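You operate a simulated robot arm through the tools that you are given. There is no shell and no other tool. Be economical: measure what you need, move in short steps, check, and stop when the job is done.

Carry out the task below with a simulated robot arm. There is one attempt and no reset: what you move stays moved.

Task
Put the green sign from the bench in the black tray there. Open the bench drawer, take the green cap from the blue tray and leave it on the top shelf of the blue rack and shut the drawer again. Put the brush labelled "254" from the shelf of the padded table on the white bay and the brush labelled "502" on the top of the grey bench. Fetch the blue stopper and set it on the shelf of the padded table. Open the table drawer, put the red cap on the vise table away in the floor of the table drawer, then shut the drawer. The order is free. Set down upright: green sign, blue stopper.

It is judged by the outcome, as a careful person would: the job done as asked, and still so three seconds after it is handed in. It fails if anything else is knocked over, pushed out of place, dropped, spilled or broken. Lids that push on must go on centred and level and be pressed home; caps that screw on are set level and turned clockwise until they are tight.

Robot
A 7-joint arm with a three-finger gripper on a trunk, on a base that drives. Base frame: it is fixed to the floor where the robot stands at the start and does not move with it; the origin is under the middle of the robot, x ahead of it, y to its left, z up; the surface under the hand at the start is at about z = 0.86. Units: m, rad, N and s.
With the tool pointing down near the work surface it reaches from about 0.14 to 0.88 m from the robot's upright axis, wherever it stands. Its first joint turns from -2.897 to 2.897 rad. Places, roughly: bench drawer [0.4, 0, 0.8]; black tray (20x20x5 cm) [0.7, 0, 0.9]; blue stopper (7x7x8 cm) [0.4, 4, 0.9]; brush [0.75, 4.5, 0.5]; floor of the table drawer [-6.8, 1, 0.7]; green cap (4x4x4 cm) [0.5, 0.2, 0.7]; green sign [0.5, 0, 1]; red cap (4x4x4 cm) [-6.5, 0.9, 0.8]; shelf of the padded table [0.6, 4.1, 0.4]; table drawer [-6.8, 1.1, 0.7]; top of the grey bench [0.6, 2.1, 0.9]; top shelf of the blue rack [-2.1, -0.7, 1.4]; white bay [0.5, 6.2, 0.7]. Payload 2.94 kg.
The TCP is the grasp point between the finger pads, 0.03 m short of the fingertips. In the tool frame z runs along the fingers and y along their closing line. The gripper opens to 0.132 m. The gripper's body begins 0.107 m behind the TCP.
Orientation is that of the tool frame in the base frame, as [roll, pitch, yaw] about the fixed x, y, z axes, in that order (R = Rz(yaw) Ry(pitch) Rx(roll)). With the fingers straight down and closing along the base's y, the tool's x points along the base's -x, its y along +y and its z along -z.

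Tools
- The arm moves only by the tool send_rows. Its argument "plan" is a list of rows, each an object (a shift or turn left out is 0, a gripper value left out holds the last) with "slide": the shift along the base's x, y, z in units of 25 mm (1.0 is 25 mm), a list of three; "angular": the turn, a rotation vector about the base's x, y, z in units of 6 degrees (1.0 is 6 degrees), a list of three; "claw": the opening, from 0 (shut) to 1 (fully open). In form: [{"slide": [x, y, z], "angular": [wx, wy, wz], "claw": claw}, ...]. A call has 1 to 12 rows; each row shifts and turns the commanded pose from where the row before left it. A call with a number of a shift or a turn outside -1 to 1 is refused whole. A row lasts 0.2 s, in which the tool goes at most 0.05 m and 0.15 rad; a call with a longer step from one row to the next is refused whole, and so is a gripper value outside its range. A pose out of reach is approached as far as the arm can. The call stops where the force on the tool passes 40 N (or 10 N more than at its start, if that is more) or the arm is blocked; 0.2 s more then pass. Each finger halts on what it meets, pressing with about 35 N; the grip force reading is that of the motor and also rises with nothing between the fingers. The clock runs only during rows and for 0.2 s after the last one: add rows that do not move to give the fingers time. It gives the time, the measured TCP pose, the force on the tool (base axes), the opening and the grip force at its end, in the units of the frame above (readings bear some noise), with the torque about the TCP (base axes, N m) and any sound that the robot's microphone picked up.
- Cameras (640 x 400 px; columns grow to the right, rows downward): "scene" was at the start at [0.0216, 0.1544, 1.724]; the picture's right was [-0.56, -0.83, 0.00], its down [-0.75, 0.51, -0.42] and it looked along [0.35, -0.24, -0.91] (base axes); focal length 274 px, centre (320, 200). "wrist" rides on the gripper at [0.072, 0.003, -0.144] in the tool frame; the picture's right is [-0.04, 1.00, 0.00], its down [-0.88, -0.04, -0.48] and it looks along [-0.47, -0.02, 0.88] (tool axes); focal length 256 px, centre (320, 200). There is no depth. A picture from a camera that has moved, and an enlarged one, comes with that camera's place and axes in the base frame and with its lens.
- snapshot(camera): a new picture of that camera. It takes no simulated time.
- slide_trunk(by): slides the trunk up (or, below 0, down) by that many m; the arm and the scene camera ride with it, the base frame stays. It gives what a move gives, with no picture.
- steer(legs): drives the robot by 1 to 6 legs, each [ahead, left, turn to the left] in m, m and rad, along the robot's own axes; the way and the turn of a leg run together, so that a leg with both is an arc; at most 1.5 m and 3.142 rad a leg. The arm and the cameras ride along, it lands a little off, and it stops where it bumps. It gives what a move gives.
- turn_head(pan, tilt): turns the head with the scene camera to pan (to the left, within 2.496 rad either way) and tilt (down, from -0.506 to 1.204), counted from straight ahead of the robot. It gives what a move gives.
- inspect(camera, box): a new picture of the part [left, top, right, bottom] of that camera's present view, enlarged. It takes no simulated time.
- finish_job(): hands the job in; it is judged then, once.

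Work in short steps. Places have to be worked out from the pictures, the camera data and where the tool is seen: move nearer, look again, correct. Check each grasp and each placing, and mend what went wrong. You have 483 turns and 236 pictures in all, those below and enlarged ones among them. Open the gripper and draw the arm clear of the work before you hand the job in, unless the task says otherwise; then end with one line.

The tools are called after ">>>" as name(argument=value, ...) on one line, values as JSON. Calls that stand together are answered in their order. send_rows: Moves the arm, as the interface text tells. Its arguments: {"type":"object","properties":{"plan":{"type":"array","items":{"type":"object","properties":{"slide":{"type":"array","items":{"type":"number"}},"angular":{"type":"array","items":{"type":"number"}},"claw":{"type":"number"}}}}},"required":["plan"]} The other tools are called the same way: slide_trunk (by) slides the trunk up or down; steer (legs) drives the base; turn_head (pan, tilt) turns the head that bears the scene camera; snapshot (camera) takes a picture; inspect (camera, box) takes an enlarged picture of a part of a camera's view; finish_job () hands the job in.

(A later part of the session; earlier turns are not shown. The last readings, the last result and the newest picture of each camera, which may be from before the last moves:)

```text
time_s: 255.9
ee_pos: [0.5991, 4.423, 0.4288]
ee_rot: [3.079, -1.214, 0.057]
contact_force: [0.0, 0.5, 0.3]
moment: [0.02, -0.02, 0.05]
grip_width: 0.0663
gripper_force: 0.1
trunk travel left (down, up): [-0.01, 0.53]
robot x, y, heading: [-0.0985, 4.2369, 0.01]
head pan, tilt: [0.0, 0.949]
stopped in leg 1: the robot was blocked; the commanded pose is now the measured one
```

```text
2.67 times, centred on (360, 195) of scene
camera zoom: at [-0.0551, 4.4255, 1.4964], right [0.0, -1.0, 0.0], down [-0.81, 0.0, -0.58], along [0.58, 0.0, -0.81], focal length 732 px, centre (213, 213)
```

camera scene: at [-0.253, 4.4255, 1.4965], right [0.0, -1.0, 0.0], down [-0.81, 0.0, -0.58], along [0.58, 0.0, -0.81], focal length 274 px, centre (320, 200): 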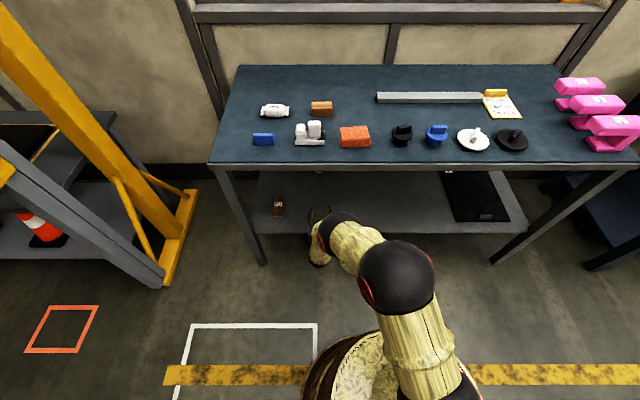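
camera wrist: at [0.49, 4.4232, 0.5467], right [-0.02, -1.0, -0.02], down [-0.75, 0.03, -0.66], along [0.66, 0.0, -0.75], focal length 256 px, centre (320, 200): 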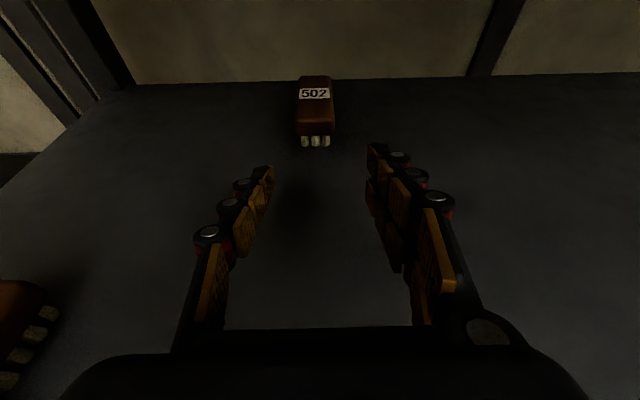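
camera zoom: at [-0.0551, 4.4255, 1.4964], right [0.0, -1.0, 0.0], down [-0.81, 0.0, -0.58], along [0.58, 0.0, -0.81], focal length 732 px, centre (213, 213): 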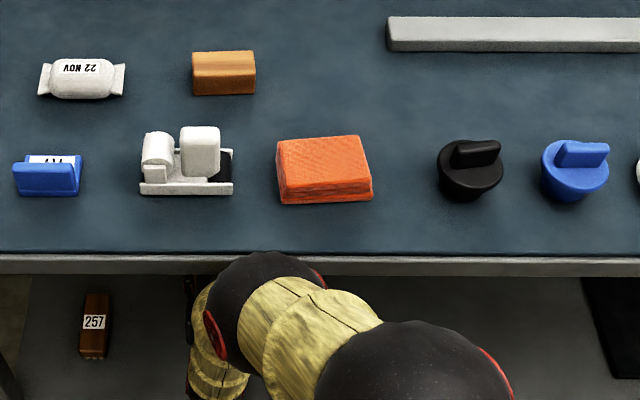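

The flipped posture puts the wrist ball high, against the table edge; the un-flipped one runs straight and low. I back out and roll the hand back.

>>> steer(legs=[[-0.5, 0, 0]])

>>> send_rows(plan=[{"slide": [0.3, 0, 0.8]}, {"slide": [0.3, 0, 0.8]}, {"slide": [0.3, 0, 0.8]}, {"slide": [0.3, 0, 0.8]}, {"slide": [0, 0, 0.8]}, {"slide": [0, 0, 0.8]}, {"slide": [0, 0, 0.8]}, {"angular": [0.94, 0, -0.33]}, {"angular": [0.94, 0, -0.33]}, {"angular": [0.94, 0, -0.33]}, {"angular": [0.94, 0, -0.33]}, {"angular": [0.94, 0, -0.33]}])

>>> send_rows(plan=[{"angular": [0.94, 0, -0.33]}, {"angular": [0.94, 0, -0.33]}, {"angular": [0.94, 0, -0.33]}, {"angular": [0.94, 0, -0.33]}, {"angular": [0.94, 0, -0.33]}, {"angular": [0.94, 0, -0.33]}, {"angular": [0.94, 0, -0.33]}, {"angular": [0.94, 0, -0.33]}, {"angular": [0.94, 0, -0.33]}, {"angular": [0.94, 0, -0.33]}, {"angular": [0.94, 0, -0.33]}, {"angular": [0.94, 0, -0.33]}])

>>> send_rows(plan=[{"angular": [0.94, 0, -0.33]}, {"angular": [0.94, 0, -0.33]}, {"angular": [0.94, 0, -0.33]}, {"angular": [0.94, 0, -0.33]}, {"angular": [0.94, 0, -0.33]}, {"angular": [0.94, 0, -0.33]}, {"angular": [0.94, 0, -0.33]}, {"angular": [0.94, 0, -0.33]}, {"angular": [0.94, 0, -0.33]}, {"angular": [0.94, 0, -0.33]}, {"angular": [0.94, 0, -0.33]}, {"angular": [0.94, 0, -0.33]}])

```text
time_s: 258.8
ee_pos: [0.1133, 4.417, 0.4309]
ee_rot: [3.084, -1.217, 0.038]
contact_force: [-0.1, 0.6, -0.3]
moment: [-0.02, 0.06, 0.0]
grip_width: 0.0659
gripper_force: 0.1
trunk travel left (down, up): [-0.01, 0.53]
robot x, y, heading: [-0.5846, 4.2373, -0.002]
head pan, tilt: [0.0, 0.949]
```

```text
time_s: 261.4
ee_pos: [0.1438, 4.4183, 0.5692]
ee_rot: [-2.234, -0.959, -1.013]
contact_force: [0.4, -0.1, -0.2]
moment: [0.01, 0.0, -0.01]
grip_width: 0.0664
gripper_force: 0.1
trunk travel left (down, up): [-0.01, 0.53]
robot x, y, heading: [-0.5894, 4.239, -0.007]
head pan, tilt: [0.0, 0.949]
```

```text
time_s: 264.0
ee_pos: [0.1443, 4.4173, 0.5714]
ee_rot: [-1.932, 0.185, -1.619]
contact_force: [0.1, 0.6, 0.7]
moment: [0.0, -0.02, -0.01]
grip_width: 0.066
gripper_force: 0.0
trunk travel left (down, up): [-0.01, 0.53]
robot x, y, heading: [-0.5897, 4.2341, -0.006]
head pan, tilt: [0.0, 0.949]
```

```text
time_s: 266.6
ee_pos: [0.1422, 4.4169, 0.5703]
ee_rot: [-2.795, 1.225, -2.75]
contact_force: [0.2, 0.6, 0.4]
moment: [0.0, 0.03, 0.03]
grip_width: 0.0662
gripper_force: 0.1
trunk travel left (down, up): [-0.01, 0.53]
robot x, y, heading: [-0.5842, 4.2392, -0.006]
head pan, tilt: [0.0, 0.949]
```

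Nearly back. Finishing the roll and setting the tilt to about 60°.

>>> send_rows(plan=[{"angular": [0.58, 0, -0.32]}, {"angular": [0.58, 0.4, -0.32]}, {"angular": [0, 0.7, 0]}, {"angular": [0, 0.67, 0]}, {"slide": [0, 0, -0.6]}, {"slide": [0, 0, -0.8]}, {"slide": [0, 0, -0.8]}, {"slide": [0, 0, -0.8]}, {"slide": [0, 0, -0.8]}, {"slide": [0, 0, -0.8]}, {"slide": [0, 0, -0.8]}, {}])

>>> snapshot(camera="wrist")

>>> snapshot(camera="scene")

```text
time_s: 269.2
ee_pos: [0.143, 4.4176, 0.4347]
ee_rot: [3.132, 1.063, 3.127]
contact_force: [-0.5, -0.6, 0.1]
moment: [-0.01, 0.02, 0.0]
grip_width: 0.0661
gripper_force: 0.1
trunk travel left (down, up): [-0.01, 0.53]
robot x, y, heading: [-0.5916, 4.2378, -0.003]
head pan, tilt: [0.0, 0.949]
```

```text
147 pictures are left
camera wrist: at [-0.0181, 4.4211, 0.4419], right [0.03, 1.0, 0.04], down [0.01, -0.04, 1.0], along [1.0, -0.03, -0.01], focal length 256 px, centre (320, 200)
```

wrist: 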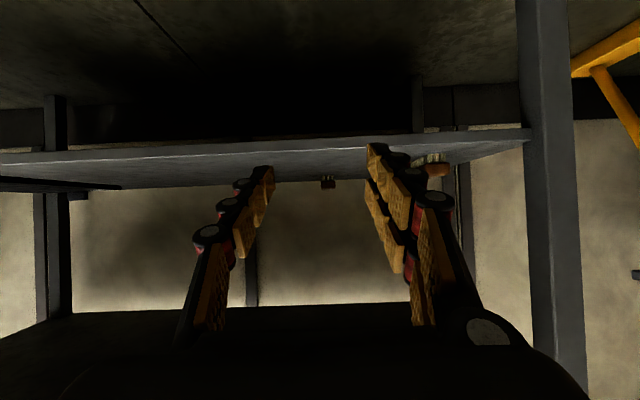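

```text
146 pictures are left
camera scene: at [-0.5424, 4.4254, 1.4965], right [-0.01, -1.0, 0.0], down [-0.81, 0.0, -0.58], along [0.58, 0.0, -0.81], focal length 274 px, centre (320, 200)
```

scene: 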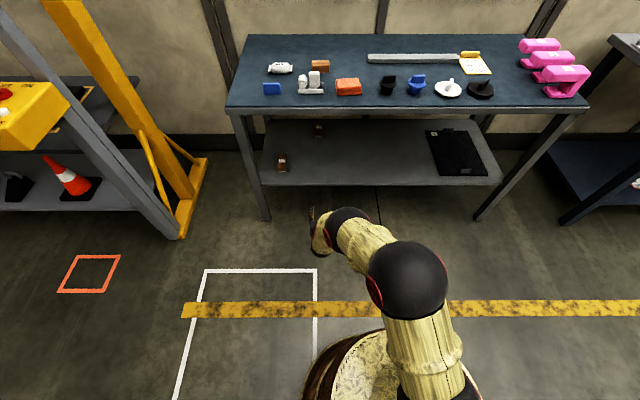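

The camera now looks level under the table; 502 is straight ahead. I lower to z≈0.41 and drive in 0.48 m.

>>> send_rows(plan=[{"slide": [0, 0.2, -0.5]}, {"slide": [0, 0, -0.45]}, {}])

>>> steer(legs=[[0.48, 0, 0]])

>>> snapshot(camera="wrist")

>>> inspect(camera="scene", box=[220, 100, 460, 250])

```text
time_s: 270.0
ee_pos: [0.1431, 4.4225, 0.4119]
ee_rot: [3.13, 1.063, 3.128]
contact_force: [0.1, 0.0, -0.6]
moment: [0.0, -0.02, 0.0]
grip_width: 0.066
gripper_force: 0.0
trunk travel left (down, up): [-0.01, 0.53]
robot x, y, heading: [-0.5886, 4.2386, -0.0]
head pan, tilt: [0.0, 0.949]
```

```text
time_s: 272.9
ee_pos: [0.5978, 4.427, 0.395]
ee_rot: [-3.126, 1.034, -3.114]
contact_force: [1.1, 0.0, 0.3]
moment: [0.0, 0.02, 0.0]
grip_width: 0.0663
gripper_force: 0.0
trunk travel left (down, up): [-0.01, 0.53]
robot x, y, heading: [-0.1102, 4.2361, 0.008]
head pan, tilt: [0.0, 0.949]
stopped in leg 1: the robot was blocked; the commanded pose is now the measured one
```

```text
145 pictures are left
camera wrist: at [0.4374, 4.4268, 0.4066], right [0.01, 1.0, 0.03], down [0.04, -0.03, 1.0], along [1.0, -0.01, -0.04], focal length 256 px, centre (320, 200)
```

wrist: 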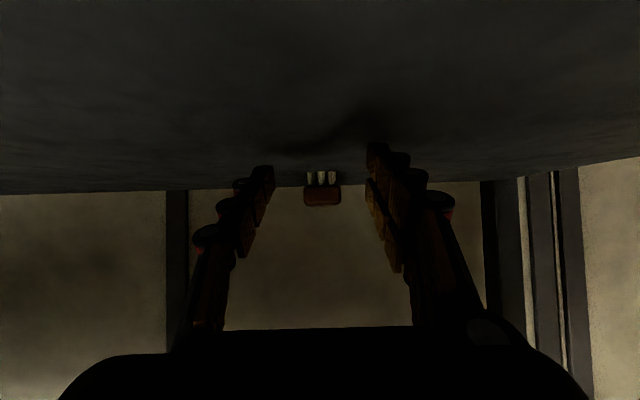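

```text
2.67 times, centred on (340, 175) of scene
camera zoom: at [-0.0688, 4.4245, 1.4964], right [0.01, -1.0, 0.0], down [-0.81, -0.01, -0.58], along [0.58, 0.0, -0.81], focal length 732 px, centre (267, 267)
```

zoom: 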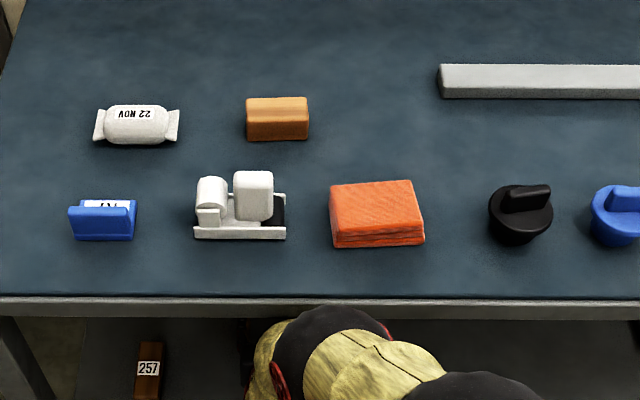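

The wrist ball again met the underside because the arm was folded. Better: hand flipped, tilt ≈75°, and the arm stretched (robot farther back) so that it comes in flat. Backing out and flipping.

>>> steer(legs=[[-0.55, 0, 0]])

>>> send_rows(plan=[{"slide": [0.5, 0, 0.8]}, {"slide": [0.5, 0, 0.8]}, {"slide": [0.5, 0, 0.8]}, {"slide": [0.5, 0, 0.8]}, {"slide": [0, 0, 0.8]}, {"slide": [0, 0, 0.8]}, {"slide": [0, 0, 0.8]}, {"angular": [-0.86, 0, 0.5]}, {"angular": [-0.86, 0, 0.5]}, {"angular": [-0.86, 0, 0.5]}, {"angular": [-0.86, 0, 0.5]}, {"angular": [-0.86, 0, 0.5]}])

>>> send_rows(plan=[{"angular": [-0.86, 0, 0.5]}, {"angular": [-0.86, 0, 0.5]}, {"angular": [-0.86, 0, 0.5]}, {"angular": [-0.86, 0, 0.5]}, {"angular": [-0.86, 0, 0.5]}, {"angular": [-0.86, 0, 0.5]}, {"angular": [-0.86, 0, 0.5]}, {"angular": [-0.86, 0, 0.5]}, {"angular": [-0.86, 0, 0.5]}, {"angular": [-0.86, 0, 0.5]}, {"angular": [-0.86, 0, 0.5]}, {"angular": [-0.86, 0, 0.5]}])

>>> send_rows(plan=[{"angular": [-0.86, 0, 0.5]}, {"angular": [-0.86, 0, 0.5]}, {"angular": [-0.86, 0, 0.5]}, {"angular": [-0.86, 0, 0.5]}, {"angular": [-0.86, 0, 0.5]}, {"angular": [-0.86, 0, 0.5]}, {"angular": [-0.86, 0, 0.5]}, {"angular": [-0.86, 0, 0.5]}, {"angular": [-0.86, 0, 0.5]}, {"angular": [-0.86, 0, 0.5]}, {"angular": [-0.86, 0, 0.5]}, {"angular": [-0.86, 0, 0.5]}])

```text
time_s: 276.1
ee_pos: [0.0423, 4.4206, 0.3956]
ee_rot: [-3.128, 1.036, -3.122]
contact_force: [0.4, -0.2, 0.2]
moment: [0.0, -0.05, 0.0]
grip_width: 0.0661
gripper_force: 0.0
trunk travel left (down, up): [-0.01, 0.53]
robot x, y, heading: [-0.6674, 4.2379, 0.001]
head pan, tilt: [0.0, 0.949]
```

```text
time_s: 278.7
ee_pos: [0.0927, 4.4226, 0.5357]
ee_rot: [-2.435, 0.834, -2.287]
contact_force: [0.3, 0.0, -0.2]
moment: [0.0, -0.01, 0.01]
grip_width: 0.0661
gripper_force: 0.0
trunk travel left (down, up): [-0.01, 0.53]
robot x, y, heading: [-0.6677, 4.2293, 0.009]
head pan, tilt: [0.0, 0.949]
```

```text
time_s: 281.3
ee_pos: [0.0931, 4.42, 0.5363]
ee_rot: [-2.111, -0.188, -1.472]
contact_force: [-0.5, -0.7, -0.6]
moment: [0.01, 0.02, -0.05]
grip_width: 0.066
gripper_force: 0.1
trunk travel left (down, up): [-0.01, 0.53]
robot x, y, heading: [-0.6669, 4.2327, 0.002]
head pan, tilt: [0.0, 0.949]
```

```text
time_s: 283.9
ee_pos: [0.0926, 4.4215, 0.5355]
ee_rot: [-2.957, -1.042, -0.216]
contact_force: [0.8, -0.1, 0.1]
moment: [-0.04, -0.03, -0.01]
grip_width: 0.0659
gripper_force: 0.0
trunk travel left (down, up): [-0.01, 0.53]
robot x, y, heading: [-0.6712, 4.2338, -0.005]
head pan, tilt: [0.0, 0.949]
```

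Finishing the flip, tilting to ~75°, then stretching the arm forward and lowering.

>>> send_rows(plan=[{"angular": [-0.9, 0, 0.52]}, {"angular": [0, -0.85, 0]}, {"angular": [0, -0.8, 0]}, {"angular": [0, -0.8, 0]}, {"slide": [0.9, 0, -0.6]}, {"slide": [0.9, 0, -0.6]}, {"slide": [0.9, 0, -0.6]}, {"slide": [0.9, 0, -0.6]}, {"slide": [0.9, 0, -0.6]}, {"slide": [0.9, 0, -0.6]}, {"slide": [0.9, 0, -0.6]}, {"slide": [0.5, 0, -0.6]}])

>>> snapshot(camera="scene")

>>> snapshot(camera="wrist")

```text
time_s: 286.5
ee_pos: [0.2625, 4.4227, 0.4153]
ee_rot: [-3.137, -1.308, -0.009]
contact_force: [0.4, 0.4, 0.6]
moment: [0.0, 0.0, -0.01]
grip_width: 0.066
gripper_force: 0.1
trunk travel left (down, up): [-0.01, 0.53]
robot x, y, heading: [-0.6715, 4.235, -0.005]
head pan, tilt: [0.0, 0.949]
```

```text
143 pictures are left
camera scene: at [-0.6258, 4.4225, 1.4965], right [0.0, -1.0, 0.0], down [-0.81, 0.0, -0.58], along [0.58, 0.0, -0.81], focal length 274 px, centre (320, 200)
```

scene: 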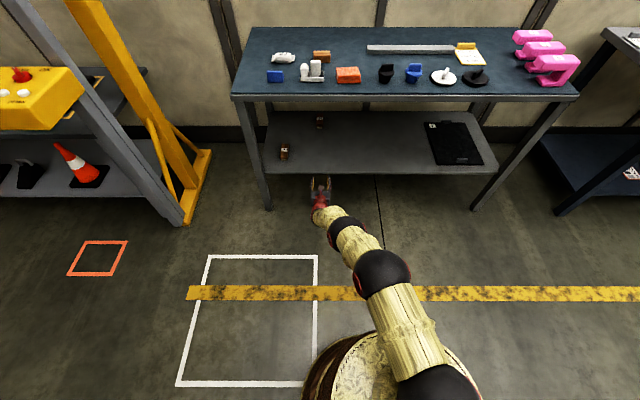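

```text
142 pictures are left
camera wrist: at [0.1421, 4.4195, 0.522], right [-0.02, -1.0, -0.04], down [-0.69, 0.04, -0.73], along [0.73, 0.02, -0.69], focal length 256 px, centre (320, 200)
```

wrist: 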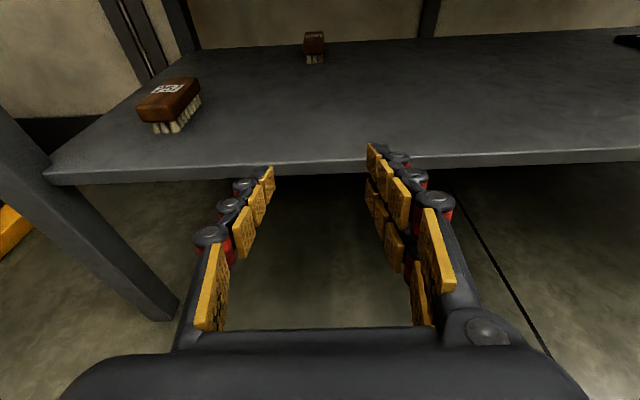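

The arm is now flat and stretched. Driving in 0.44 m.

>>> steer(legs=[[0.43, 0, 0]])

>>> snapshot(camera="wrist")

>>> inspect(camera="scene", box=[220, 80, 460, 230])

```text
time_s: 289.1
ee_pos: [0.6864, 4.4229, 0.4146]
ee_rot: [-3.139, -1.309, -0.008]
contact_force: [-0.6, -0.2, 0.3]
moment: [0.02, 0.02, 0.02]
grip_width: 0.0657
gripper_force: 0.1
trunk travel left (down, up): [-0.01, 0.53]
robot x, y, heading: [-0.244, 4.2336, 0.003]
head pan, tilt: [0.0, 0.949]
```

```text
141 pictures are left
camera wrist: at [0.5662, 4.4201, 0.522], right [-0.02, -1.0, -0.04], down [-0.69, 0.04, -0.73], along [0.73, 0.02, -0.69], focal length 256 px, centre (320, 200)
```

wrist: 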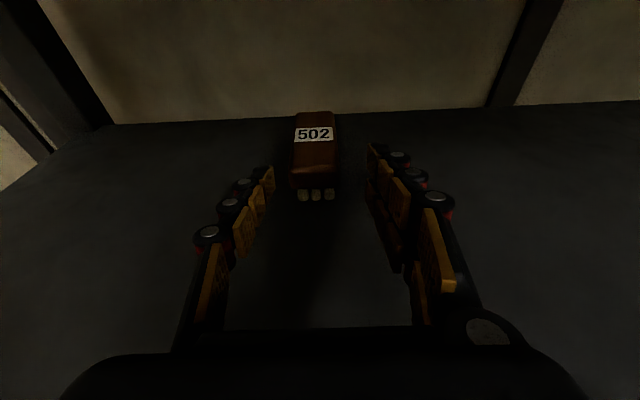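

```text
2.67 times, centred on (340, 155) of scene
camera zoom: at [-0.2012, 4.4231, 1.4965], right [0.0, -1.0, 0.0], down [-0.81, 0.0, -0.58], along [0.58, 0.0, -0.81], focal length 732 px, centre (267, 320)
```

zoom: 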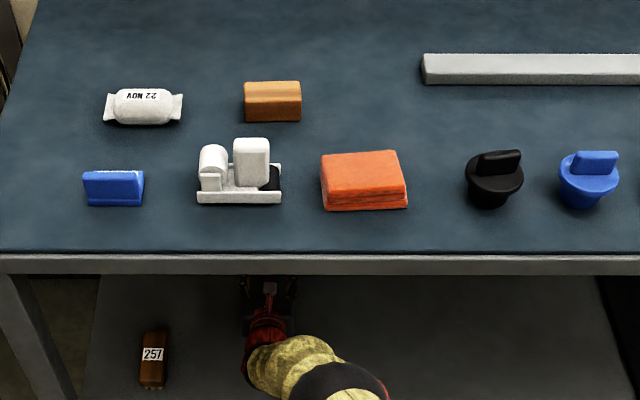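

No contact, and 502 is ahead: front x≈0.739, y≈4.428. Advancing onto it and lowering slightly.

>>> send_rows(plan=[{"slide": [0.7, 0.2, 0]}, {"slide": [0.8, 0, -0.2]}, {"slide": [0.8, 0, -0.2]}, {"slide": [0.7, 0, -0.3]}, {}, {}])

>>> snapshot(camera="wrist")

```text
time_s: 290.5
ee_pos: [0.7423, 4.4291, 0.4069]
ee_rot: [-3.139, -1.306, -0.008]
contact_force: [0.0, 0.6, 0.8]
moment: [-0.03, -0.01, 0.01]
grip_width: 0.066
gripper_force: 0.0
out of reach, approached as far as the arm can: row 4
trunk travel left (down, up): [-0.01, 0.53]
robot x, y, heading: [-0.2435, 4.2356, -0.001]
head pan, tilt: [0.0, 0.949]
```

```text
139 pictures are left
camera wrist: at [0.6222, 4.4259, 0.5134], right [-0.02, -1.0, -0.04], down [-0.69, 0.04, -0.73], along [0.73, 0.02, -0.69], focal length 256 px, centre (320, 200)
```

wrist: 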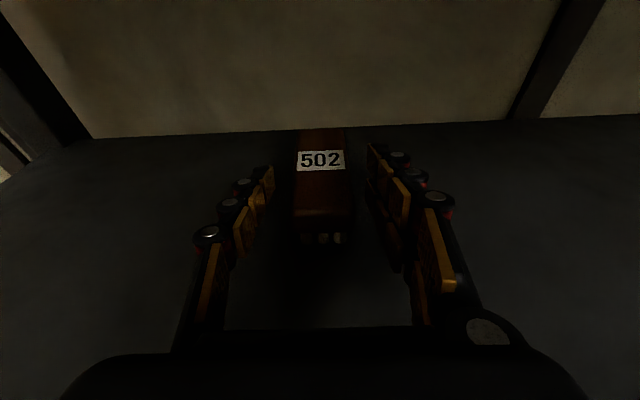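

Straddling the brush, at the arm's full reach. I drive 3 cm forward and lower 1 cm.

>>> steer(legs=[[0.03, 0, 0]])

>>> send_rows(plan=[{"slide": [0, 0, -0.25]}, {"slide": [0, 0, -0.15]}, {}])

>>> inspect(camera="wrist", box=[160, 80, 480, 280])

```text
time_s: 291.3
ee_pos: [0.7725, 4.4292, 0.4074]
ee_rot: [-3.137, -1.309, -0.009]
contact_force: [0.6, 0.3, 0.7]
moment: [-0.01, 0.03, 0.0]
grip_width: 0.0661
gripper_force: 0.2
trunk travel left (down, up): [-0.01, 0.53]
robot x, y, heading: [-0.2159, 4.233, 0.004]
head pan, tilt: [0.0, 0.949]
```

```text
time_s: 292.1
ee_pos: [0.7684, 4.4287, 0.4]
ee_rot: [-3.138, -1.309, -0.009]
contact_force: [-1.1, -0.1, -0.3]
moment: [0.01, -0.06, -0.02]
grip_width: 0.0659
gripper_force: 0.0
out of reach, approached as far as the arm can: row 1
trunk travel left (down, up): [-0.01, 0.53]
robot x, y, heading: [-0.2195, 4.234, 0.002]
head pan, tilt: [0.0, 0.949]
```

```text
2.00 times, centred on (320, 180) of wrist
camera zoom: at [0.6477, 4.4263, 0.5073], right [-0.02, -1.0, -0.04], down [-0.69, 0.04, -0.73], along [0.73, 0.02, -0.69], focal length 512 px, centre (320, 240)
```

zoom: 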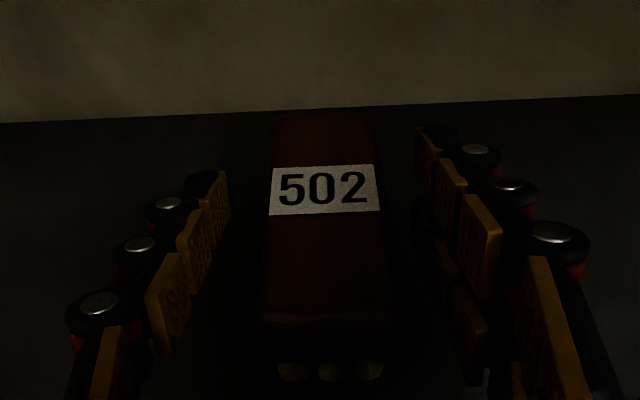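

Well placed. Closing, then lifting 3 cm.

>>> send_rows(plan=[{"claw": 0}, {}, {}, {}, {}, {"slide": [0, 0, 0.3]}, {"slide": [0, 0, 0.4]}, {"slide": [0, 0, 0.4]}, {}])

>>> inspect(camera="wrist", box=[160, 80, 480, 280])

```text
time_s: 294.1
ee_pos: [0.7698, 4.4301, 0.4261]
ee_rot: [-3.141, -1.31, -0.007]
contact_force: [1.1, 0.0, -1.3]
moment: [0.03, 0.01, 0.01]
grip_width: 0.043
gripper_force: 34.9
trunk travel left (down, up): [-0.01, 0.53]
robot x, y, heading: [-0.2157, 4.235, -0.001]
head pan, tilt: [0.0, 0.949]
```

```text
2.00 times, centred on (320, 180) of wrist
camera zoom: at [0.6494, 4.4271, 0.533], right [-0.02, -1.0, -0.04], down [-0.69, 0.04, -0.73], along [0.73, 0.02, -0.69], focal length 512 px, centre (320, 240)
```

zoom: 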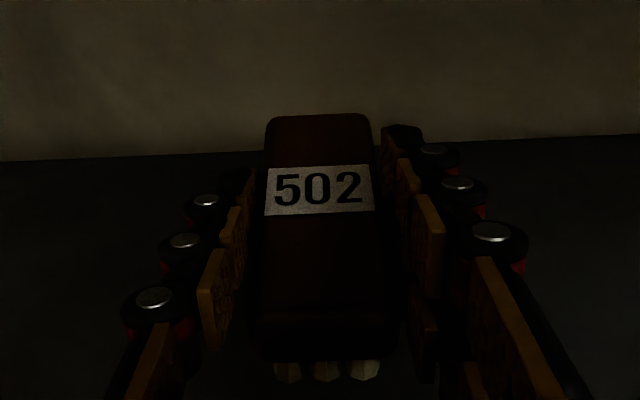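

502 is lifted. Backing straight out, then raising the trunk and driving to the grey bench.

>>> steer(legs=[[-0.6, 0, 0]])

>>> slide_trunk(by=0.5)

>>> steer(legs=[[0, -1.2, 0], [0, -1.0, 0]])

>>> turn_head(pan=0.0, tilt=0.75)

>>> snapshot(camera="scene")

>>> snapshot(camera="wrist")

```text
time_s: 297.5
ee_pos: [0.1679, 4.4229, 0.4263]
ee_rot: [-3.138, -1.311, -0.016]
contact_force: [0.5, -0.5, -1.0]
moment: [0.01, 0.03, 0.0]
grip_width: 0.0433
gripper_force: 35.4
trunk travel left (down, up): [-0.01, 0.53]
robot x, y, heading: [-0.8207, 4.2356, -0.007]
head pan, tilt: [0.0, 0.949]
```

```text
refused: 0.5 is not a number from -0.4 to 0.4
```

```text
time_s: 308.3
ee_pos: [0.1787, 2.259, 0.4269]
ee_rot: [-3.141, -1.309, 0.0]
contact_force: [0.4, 0.1, -0.7]
moment: [-0.03, 0.02, 0.0]
grip_width: 0.0432
gripper_force: 35.3
trunk travel left (down, up): [-0.01, 0.53]
robot x, y, heading: [-0.8051, 2.0592, 0.012]
head pan, tilt: [0.0, 0.949]
```

```text
time_s: 309.1
ee_pos: [0.1788, 2.2589, 0.4265]
ee_rot: [-3.14, -1.308, -0.001]
contact_force: [-0.3, -0.1, -0.5]
moment: [0.0, 0.02, 0.04]
grip_width: 0.043
gripper_force: 34.8
trunk travel left (down, up): [-0.01, 0.53]
robot x, y, heading: [-0.8044, 2.0535, 0.006]
head pan, tilt: [0.0, 0.75]
```

```text
136 pictures are left
camera scene: at [-0.7524, 2.2447, 1.512], right [0.01, -1.0, 0.0], down [-0.68, -0.01, -0.73], along [0.73, 0.01, -0.68], focal length 274 px, centre (320, 200)
```

scene: 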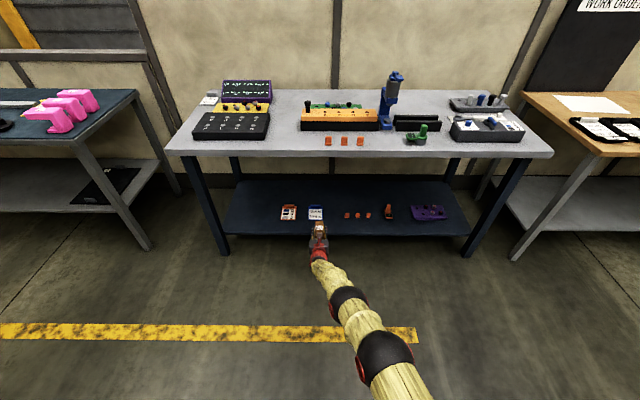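

```text
135 pictures are left
camera wrist: at [0.058, 2.2548, 0.5329], right [-0.01, -1.0, -0.04], down [-0.69, 0.04, -0.73], along [0.73, 0.02, -0.69], focal length 256 px, centre (320, 200)
```

wrist: 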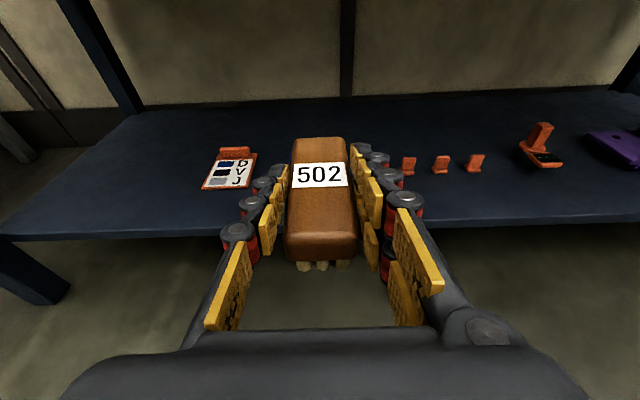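

The drive happened with the trunk still low (request refused) but nothing was touched. I back off a little, then raise the trunk by 0.4 and the arm above bench height.

>>> steer(legs=[[-0.12, 0.1, 0]])

>>> slide_trunk(by=0.4)

>>> send_rows(plan=[{"slide": [-0.5, 0, 0.8]}, {"slide": [-0.5, 0, 0.8]}, {"slide": [-0.5, 0, 0.8]}, {"slide": [-0.5, 0, 0.8]}, {"slide": [-0.5, 0, 0.8]}, {"slide": [-0.5, 0, 0.8]}, {"slide": [-0.5, 0, 0.8]}, {"slide": [-0.5, 0, 0.4]}, {}])

>>> snapshot(camera="wrist")

>>> snapshot(camera="scene")

```text
time_s: 310.4
ee_pos: [0.06, 2.3581, 0.4257]
ee_rot: [-3.139, -1.309, 0.002]
contact_force: [-0.1, 0.7, -1.8]
moment: [0.0, -0.01, 0.01]
grip_width: 0.0429
gripper_force: 34.8
trunk travel left (down, up): [-0.01, 0.53]
robot x, y, heading: [-0.9259, 2.1523, 0.014]
head pan, tilt: [0.0, 0.75]
```

```text
time_s: 314.3
ee_pos: [0.0588, 2.3583, 0.8252]
ee_rot: [-3.139, -1.31, 0.0]
contact_force: [-0.1, 0.2, -1.3]
moment: [-0.02, 0.02, -0.01]
grip_width: 0.043
gripper_force: 34.9
trunk travel left (down, up): [-0.41, 0.13]
robot x, y, heading: [-0.9233, 2.1526, 0.01]
head pan, tilt: [0.0, 0.75]
```

```text
time_s: 316.3
ee_pos: [-0.0409, 2.3576, 0.9752]
ee_rot: [-3.138, -1.31, 0.001]
contact_force: [-0.1, -0.1, -0.3]
moment: [0.0, 0.04, -0.02]
grip_width: 0.043
gripper_force: 34.8
trunk travel left (down, up): [-0.41, 0.13]
robot x, y, heading: [-0.9254, 2.1531, 0.009]
head pan, tilt: [0.0, 0.75]
```

```text
134 pictures are left
camera wrist: at [-0.1608, 2.3536, 1.0832], right [-0.01, -1.0, -0.04], down [-0.69, 0.04, -0.73], along [0.73, 0.02, -0.69], focal length 256 px, centre (320, 200)
```

wrist: 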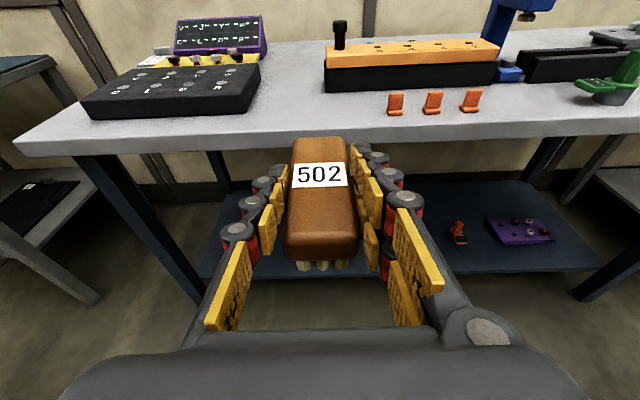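

```text
133 pictures are left
camera scene: at [-0.8715, 2.343, 1.912], right [0.01, -1.0, 0.0], down [-0.68, -0.01, -0.73], along [0.73, 0.01, -0.68], focal length 274 px, centre (320, 200)
```

scene: 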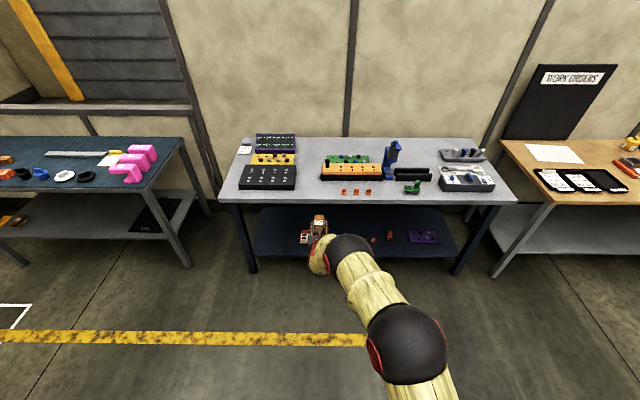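

The brush lines up with a free gap on the bench top (y 2.23–2.48). Driving forward 0.345 m, then I'll lower.

>>> steer(legs=[[0.345, 0, -0.01]])

>>> snapshot(camera="wrist")

```text
time_s: 318.5
ee_pos: [0.2999, 2.3541, 0.9753]
ee_rot: [-3.139, -1.309, -0.005]
contact_force: [0.4, -0.2, -1.1]
moment: [-0.03, 0.01, -0.01]
grip_width: 0.0434
gripper_force: 35.2
trunk travel left (down, up): [-0.41, 0.13]
robot x, y, heading: [-0.5868, 2.1547, 0.002]
head pan, tilt: [0.0, 0.75]
```

```text
132 pictures are left
camera wrist: at [0.1808, 2.3502, 1.0828], right [-0.01, -1.0, -0.04], down [-0.69, 0.04, -0.73], along [0.73, 0.02, -0.69], focal length 256 px, centre (320, 200)
```

wrist: 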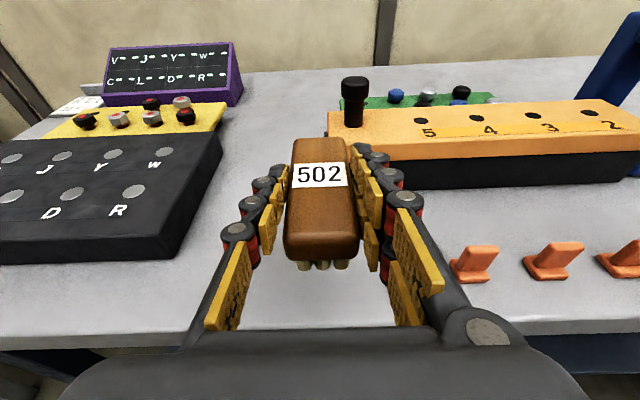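

Good position. Lowering toward contact.

>>> send_rows(plan=[{"slide": [0, 0, -0.8]}, {"slide": [0, 0, -0.8]}, {"slide": [0, 0, -0.6]}, {"slide": [0, 0, -0.2]}, {"slide": [0, 0, -0.2]}, {"slide": [0, 0, -0.2]}, {}])

```text
time_s: 320.1
ee_pos: [0.3014, 2.3529, 0.9063]
ee_rot: [-3.138, -1.309, -0.008]
contact_force: [-0.2, 0.7, 0.5]
moment: [0.04, 0.04, 0.0]
grip_width: 0.0433
gripper_force: 35.0
trunk travel left (down, up): [-0.41, 0.13]
robot x, y, heading: [-0.585, 2.1576, 0.001]
head pan, tilt: [0.0, 0.75]
```

>>> send_rows(plan=[{"slide": [0, 0, -0.2]}, {"slide": [0, 0, -0.2]}, {"slide": [0, 0, -0.2]}, {"slide": [0, 0, -0.2]}, {}])

>>> snapshot(camera="wrist")

```text
time_s: 321.3
ee_pos: [0.3028, 2.3538, 0.8952]
ee_rot: [-3.127, -1.324, -0.016]
contact_force: [7.7, -1.3, 34.2]
moment: [-0.24, -0.99, 0.01]
grip_width: 0.0439
gripper_force: 35.0
trunk travel left (down, up): [-0.41, 0.13]
robot x, y, heading: [-0.5821, 2.1554, 0.001]
head pan, tilt: [0.0, 0.75]
```

```text
131 pictures are left
camera wrist: at [0.1816, 2.3502, 1.0], right [-0.01, -1.0, -0.05], down [-0.68, 0.04, -0.73], along [0.74, 0.02, -0.68], focal length 256 px, centre (320, 200)
```

wrist: 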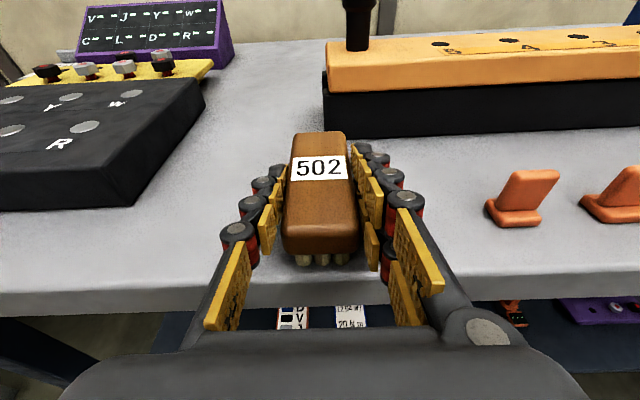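

Contact (34 N). Ease up a little, release, and withdraw back and up.

>>> send_rows(plan=[{"slide": [0, 0, 0.22]}, {}, {"claw": 0.5}, {}, {}, {}, {"slide": [-0.7, 0, 0.15]}, {"slide": [-0.8, 0, 0.2]}, {"slide": [-0.8, 0, 0.5]}, {"slide": [-0.8, 0, 0.5]}, {"slide": [-0.8, 0, 0.5]}, {}])

>>> snapshot(camera="wrist")

```text
time_s: 323.9
ee_pos: [0.2023, 2.353, 0.9385]
ee_rot: [-3.139, -1.309, -0.004]
contact_force: [-0.2, -0.7, 0.0]
moment: [-0.03, 0.01, -0.02]
grip_width: 0.066
gripper_force: 0.0
trunk travel left (down, up): [-0.41, 0.13]
robot x, y, heading: [-0.5893, 2.1581, -0.0]
head pan, tilt: [0.0, 0.75]
```

```text
130 pictures are left
camera wrist: at [0.0825, 2.3509, 1.0451], right [-0.01, -1.0, -0.04], down [-0.69, 0.04, -0.73], along [0.73, 0.02, -0.69], focal length 256 px, centre (320, 200)
```

wrist: 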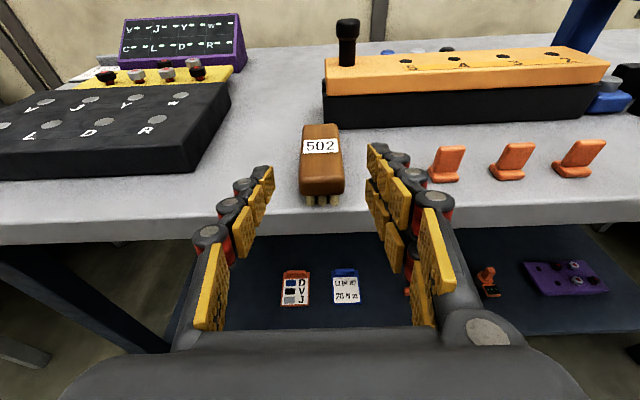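

502 rests on the grey bench top. Next the blue stopper: triangulated flange at ≈(0.418, 4.054, 0.908), table top ≈0.85. I back off and drive there.

>>> steer(legs=[[-0.25, 0, 0], [0, 1.2, 0], [0, 0.5, 0]])

>>> turn_head(pan=0.0, tilt=0.8)

>>> snapshot(camera="wrist")

>>> snapshot(camera="scene")

```text
time_s: 334.0
ee_pos: [-0.0877, 4.0949, 0.9375]
ee_rot: [-3.14, -1.309, 0.029]
contact_force: [-0.7, -0.1, 0.9]
moment: [-0.02, 0.0, 0.01]
grip_width: 0.0659
gripper_force: 0.0
trunk travel left (down, up): [-0.41, 0.13]
robot x, y, heading: [-0.8701, 3.8699, 0.033]
head pan, tilt: [0.0, 0.75]
```

```text
time_s: 334.6
ee_pos: [-0.0873, 4.0952, 0.9384]
ee_rot: [-3.141, -1.31, 0.026]
contact_force: [0.1, 0.1, -0.3]
moment: [-0.03, 0.04, 0.01]
grip_width: 0.0662
gripper_force: 0.2
trunk travel left (down, up): [-0.41, 0.13]
robot x, y, heading: [-0.8702, 3.8729, 0.032]
head pan, tilt: [0.0, 0.799]
```

```text
129 pictures are left
camera wrist: at [-0.2077, 4.0882, 1.0451], right [0.02, -1.0, -0.04], down [-0.69, 0.02, -0.73], along [0.73, 0.04, -0.69], focal length 256 px, centre (320, 200)
```

wrist: 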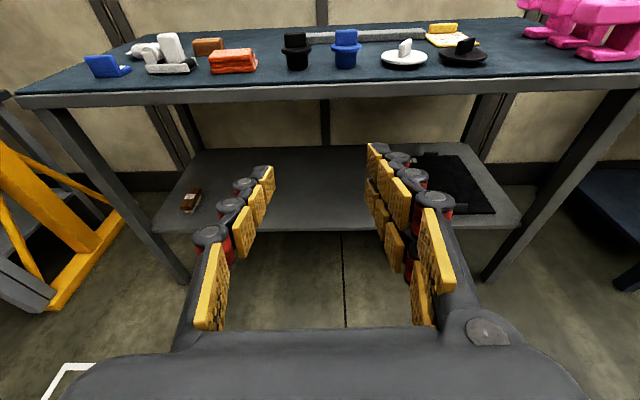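

```text
128 pictures are left
camera scene: at [-0.8231, 4.0623, 1.908], right [0.03, -1.0, 0.0], down [-0.72, -0.03, -0.7], along [0.7, 0.02, -0.72], focal length 274 px, centre (320, 200)
```

scene: 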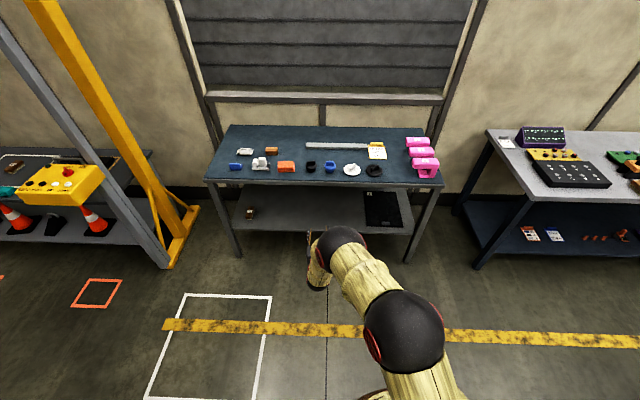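

>>> inspect(camera="wrist", box=[270, 15, 430, 95])

```text
4.00 times, centred on (350, 55) of wrist
camera zoom: at [-0.2077, 4.0882, 1.0451], right [0.02, -1.0, -0.04], down [-0.69, 0.02, -0.73], along [0.73, 0.04, -0.69], focal length 1024 px, centre (200, 780)
```

zoom: 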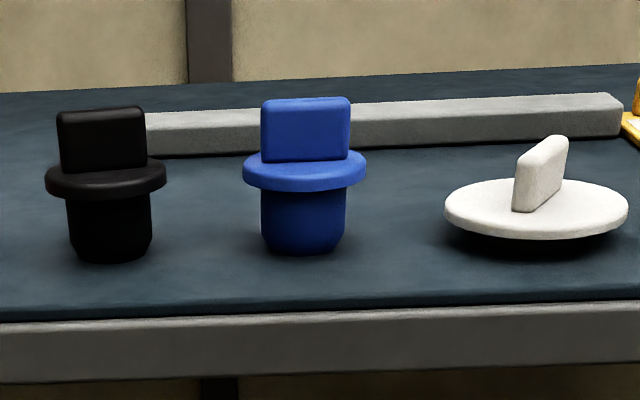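

The stopper has a plug, a flange and a bar handle (~5 cm wide along y, thin in x). I'll grip the bar's ends from the front. Straightening and driving nearer.

>>> steer(legs=[[0.28, -0.03, -0.03]])

>>> send_rows(plan=[{"claw": 0.7}, {}, {}])

>>> snapshot(camera="wrist")

```text
time_s: 336.6
ee_pos: [0.1957, 4.0429, 0.9375]
ee_rot: [-3.139, -1.308, -0.007]
contact_force: [0.5, 0.6, -0.2]
moment: [0.01, 0.0, 0.01]
grip_width: 0.066
gripper_force: 0.1
trunk travel left (down, up): [-0.41, 0.13]
robot x, y, heading: [-0.5946, 3.8477, 0.003]
head pan, tilt: [0.0, 0.799]
```

```text
time_s: 337.4
ee_pos: [0.1945, 4.0437, 0.9388]
ee_rot: [-3.14, -1.31, -0.007]
contact_force: [-0.3, 0.9, -1.1]
moment: [-0.06, -0.01, -0.01]
grip_width: 0.0926
gripper_force: 0.1
trunk travel left (down, up): [-0.41, 0.13]
robot x, y, heading: [-0.5926, 3.848, 0.001]
head pan, tilt: [0.0, 0.799]
```

```text
126 pictures are left
camera wrist: at [0.074, 4.04, 1.0451], right [-0.02, -1.0, -0.04], down [-0.69, 0.04, -0.73], along [0.73, 0.02, -0.69], focal length 256 px, centre (320, 200)
```

wrist: 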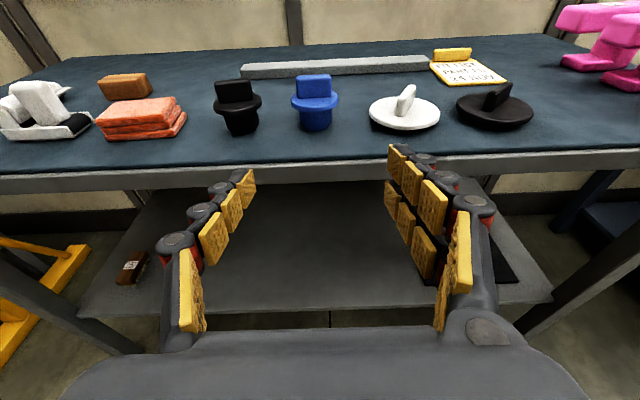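

Handle at ≈(0.435, 4.048, 0.92). Lowering slightly and driving in 0.14 m.

>>> send_rows(plan=[{"slide": [0, 0.2, -0.7]}, {}])

>>> steer(legs=[[0.14, 0, 0]])

>>> snapshot(camera="wrist")

```text
time_s: 338.0
ee_pos: [0.1946, 4.048, 0.9202]
ee_rot: [-3.139, -1.309, -0.009]
contact_force: [-0.3, 0.3, -0.3]
moment: [-0.01, 0.01, -0.01]
grip_width: 0.0926
gripper_force: 0.0
trunk travel left (down, up): [-0.41, 0.13]
robot x, y, heading: [-0.5964, 3.8465, 0.006]
head pan, tilt: [0.0, 0.799]
```

```text
time_s: 339.3
ee_pos: [0.3373, 4.0471, 0.9184]
ee_rot: [-3.139, -1.307, -0.007]
contact_force: [0.0, 0.7, 0.6]
moment: [0.0, -0.03, 0.04]
grip_width: 0.0924
gripper_force: 0.0
trunk travel left (down, up): [-0.41, 0.13]
robot x, y, heading: [-0.4521, 3.8447, -0.004]
head pan, tilt: [0.0, 0.799]
```

```text
125 pictures are left
camera wrist: at [0.2155, 4.0449, 1.0258], right [-0.02, -1.0, -0.04], down [-0.69, 0.04, -0.72], along [0.73, 0.02, -0.69], focal length 256 px, centre (320, 200)
```

wrist: 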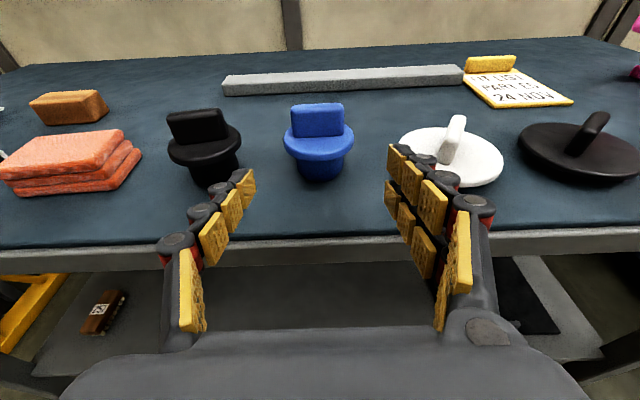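

Flange top ≈0.906, handle .906–.933. I raise to 0.926, narrow the fingers and advance onto the handle.

>>> send_rows(plan=[{"slide": [0, 0.1, 0.3], "claw": 0.6}, {"slide": [0.7, 0, 0]}, {"slide": [0.8, 0, 0]}, {"slide": [0.8, 0, 0]}, {"slide": [0.8, 0, 0]}, {"slide": [0.6, 0, 0]}, {}])

>>> snapshot(camera="wrist")

```text
time_s: 340.9
ee_pos: [0.4287, 4.0499, 0.9277]
ee_rot: [-3.14, -1.309, -0.009]
contact_force: [-0.1, 0.1, -0.3]
moment: [0.03, -0.01, 0.02]
grip_width: 0.0792
gripper_force: 0.0
trunk travel left (down, up): [-0.41, 0.13]
robot x, y, heading: [-0.456, 3.8454, -0.001]
head pan, tilt: [0.0, 0.799]
```

```text
124 pictures are left
camera wrist: at [0.308, 4.0473, 1.0346], right [-0.02, -1.0, -0.04], down [-0.69, 0.04, -0.73], along [0.73, 0.02, -0.69], focal length 256 px, centre (320, 200)
```

wrist: 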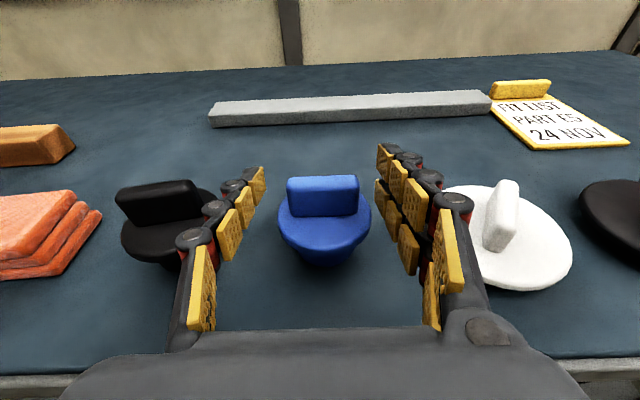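

Handle lies between the pads at the TCP. Closing and lifting.

>>> send_rows(plan=[{"slide": [0.15, 0, -0.05], "claw": 0}, {}, {}, {}, {}, {"slide": [0, 0, 0.4]}, {"slide": [0, 0, 0.7]}, {"slide": [0, 0, 0.7]}, {}])

>>> snapshot(camera="wrist")

```text
time_s: 342.9
ee_pos: [0.4303, 4.0507, 0.9712]
ee_rot: [-3.14, -1.307, -0.006]
contact_force: [-0.5, -0.1, -1.7]
moment: [-0.04, 0.06, 0.0]
grip_width: 0.0559
gripper_force: 35.3
trunk travel left (down, up): [-0.41, 0.13]
robot x, y, heading: [-0.456, 3.8493, 0.006]
head pan, tilt: [0.0, 0.799]
```

```text
123 pictures are left
camera wrist: at [0.3109, 4.0475, 1.0778], right [-0.02, -1.0, -0.04], down [-0.69, 0.04, -0.73], along [0.73, 0.02, -0.69], focal length 256 px, centre (320, 200)
```

wrist: 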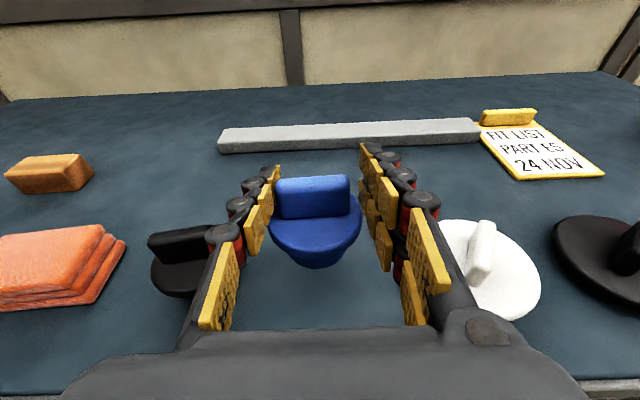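

Gripped (0.056). Backing out, lowering the trunk, then stretching the arm low for the shelf.

>>> steer(legs=[[-0.5, 0, 0]])

>>> slide_trunk(by=-0.4)

>>> send_rows(plan=[{"slide": [0.2, 0, -0.7]}, {"slide": [0.3, 0, -0.7]}, {"slide": [0.3, 0, -0.7]}, {"slide": [0.3, 0, -0.7]}, {"slide": [0.3, 0, -0.7]}, {"slide": [0.3, 0, -0.5]}, {}])

>>> snapshot(camera="wrist")

>>> snapshot(camera="scene")

```text
time_s: 345.8
ee_pos: [-0.0707, 4.0528, 0.9709]
ee_rot: [-3.139, -1.31, -0.004]
contact_force: [0.7, 0.9, -0.5]
moment: [-0.03, 0.02, -0.02]
grip_width: 0.0562
gripper_force: 35.0
trunk travel left (down, up): [-0.41, 0.13]
robot x, y, heading: [-0.9543, 3.8439, 0.005]
head pan, tilt: [0.0, 0.799]
```

```text
time_s: 349.7
ee_pos: [-0.0703, 4.0513, 0.5721]
ee_rot: [-3.14, -1.308, -0.002]
contact_force: [0.9, 0.4, -1.0]
moment: [-0.05, 0.01, 0.02]
grip_width: 0.0561
gripper_force: 35.6
trunk travel left (down, up): [-0.01, 0.53]
robot x, y, heading: [-0.9531, 3.8463, 0.005]
head pan, tilt: [0.0, 0.799]
```

```text
time_s: 351.3
ee_pos: [-0.0289, 4.0532, 0.469]
ee_rot: [-3.14, -1.309, -0.004]
contact_force: [0.0, -0.5, -1.0]
moment: [-0.02, 0.0, 0.0]
grip_width: 0.0559
gripper_force: 34.5
trunk travel left (down, up): [-0.01, 0.53]
robot x, y, heading: [-0.9536, 3.8453, 0.004]
head pan, tilt: [0.0, 0.799]
```

```text
122 pictures are left
camera wrist: at [-0.1497, 4.0496, 0.5773], right [-0.01, -1.0, -0.04], down [-0.69, 0.04, -0.73], along [0.73, 0.02, -0.69], focal length 256 px, centre (320, 200)
```

wrist: 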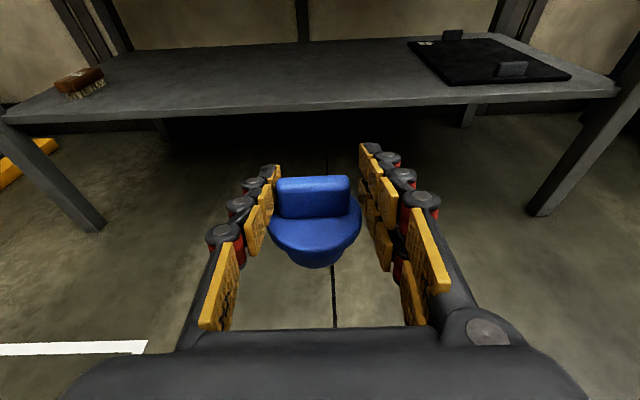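

```text
121 pictures are left
camera scene: at [-0.9032, 4.0335, 1.508], right [0.01, -1.0, 0.0], down [-0.72, 0.0, -0.7], along [0.7, 0.0, -0.72], focal length 274 px, centre (320, 200)
```

scene: 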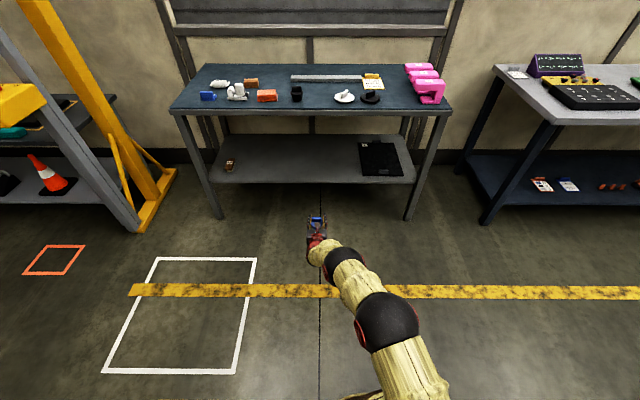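

Clear path. Driving in 0.53 m so the stopper hangs over the shelf.

>>> steer(legs=[[0.53, 0, 0]])

>>> snapshot(camera="wrist")

```text
time_s: 354.4
ee_pos: [0.5044, 4.0508, 0.4709]
ee_rot: [-3.14, -1.31, -0.006]
contact_force: [-0.4, -0.4, -0.8]
moment: [-0.06, 0.02, 0.01]
grip_width: 0.0556
gripper_force: 35.1
trunk travel left (down, up): [-0.01, 0.53]
robot x, y, heading: [-0.4223, 3.8488, 0.002]
head pan, tilt: [0.0, 0.799]
```

```text
120 pictures are left
camera wrist: at [0.3837, 4.0483, 0.5773], right [-0.02, -1.0, -0.04], down [-0.69, 0.04, -0.73], along [0.73, 0.02, -0.69], focal length 256 px, centre (320, 200)
```

wrist: 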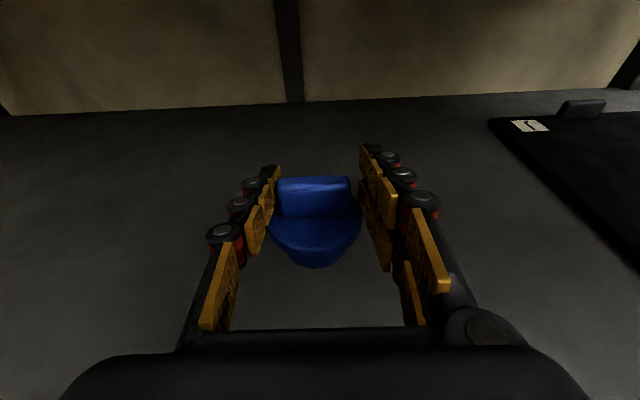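

Over the shelf. Lowering gently to contact.

>>> send_rows(plan=[{"slide": [0, 0, -0.5]}, {"slide": [0, 0, -0.3]}, {"slide": [0, 0, -0.2]}, {"slide": [0, 0, -0.15]}, {}])

```text
time_s: 355.6
ee_pos: [0.5044, 4.0498, 0.4416]
ee_rot: [-3.139, -1.309, -0.007]
contact_force: [0.3, 0.6, -0.8]
moment: [-0.01, -0.04, 0.02]
grip_width: 0.0558
gripper_force: 34.8
trunk travel left (down, up): [-0.01, 0.53]
robot x, y, heading: [-0.4191, 3.8435, 0.002]
head pan, tilt: [0.0, 0.799]
```

>>> send_rows(plan=[{"slide": [0, 0, -0.15]}, {"slide": [0, 0, -0.15]}, {"slide": [0, 0, -0.12]}, {}])

```text
time_s: 356.6
ee_pos: [0.5047, 4.0513, 0.4302]
ee_rot: [-3.14, -1.309, -0.007]
contact_force: [-0.1, 0.8, -1.3]
moment: [-0.02, -0.05, 0.03]
grip_width: 0.0555
gripper_force: 35.2
trunk travel left (down, up): [-0.01, 0.53]
robot x, y, heading: [-0.4236, 3.8458, 0.004]
head pan, tilt: [0.0, 0.799]
```

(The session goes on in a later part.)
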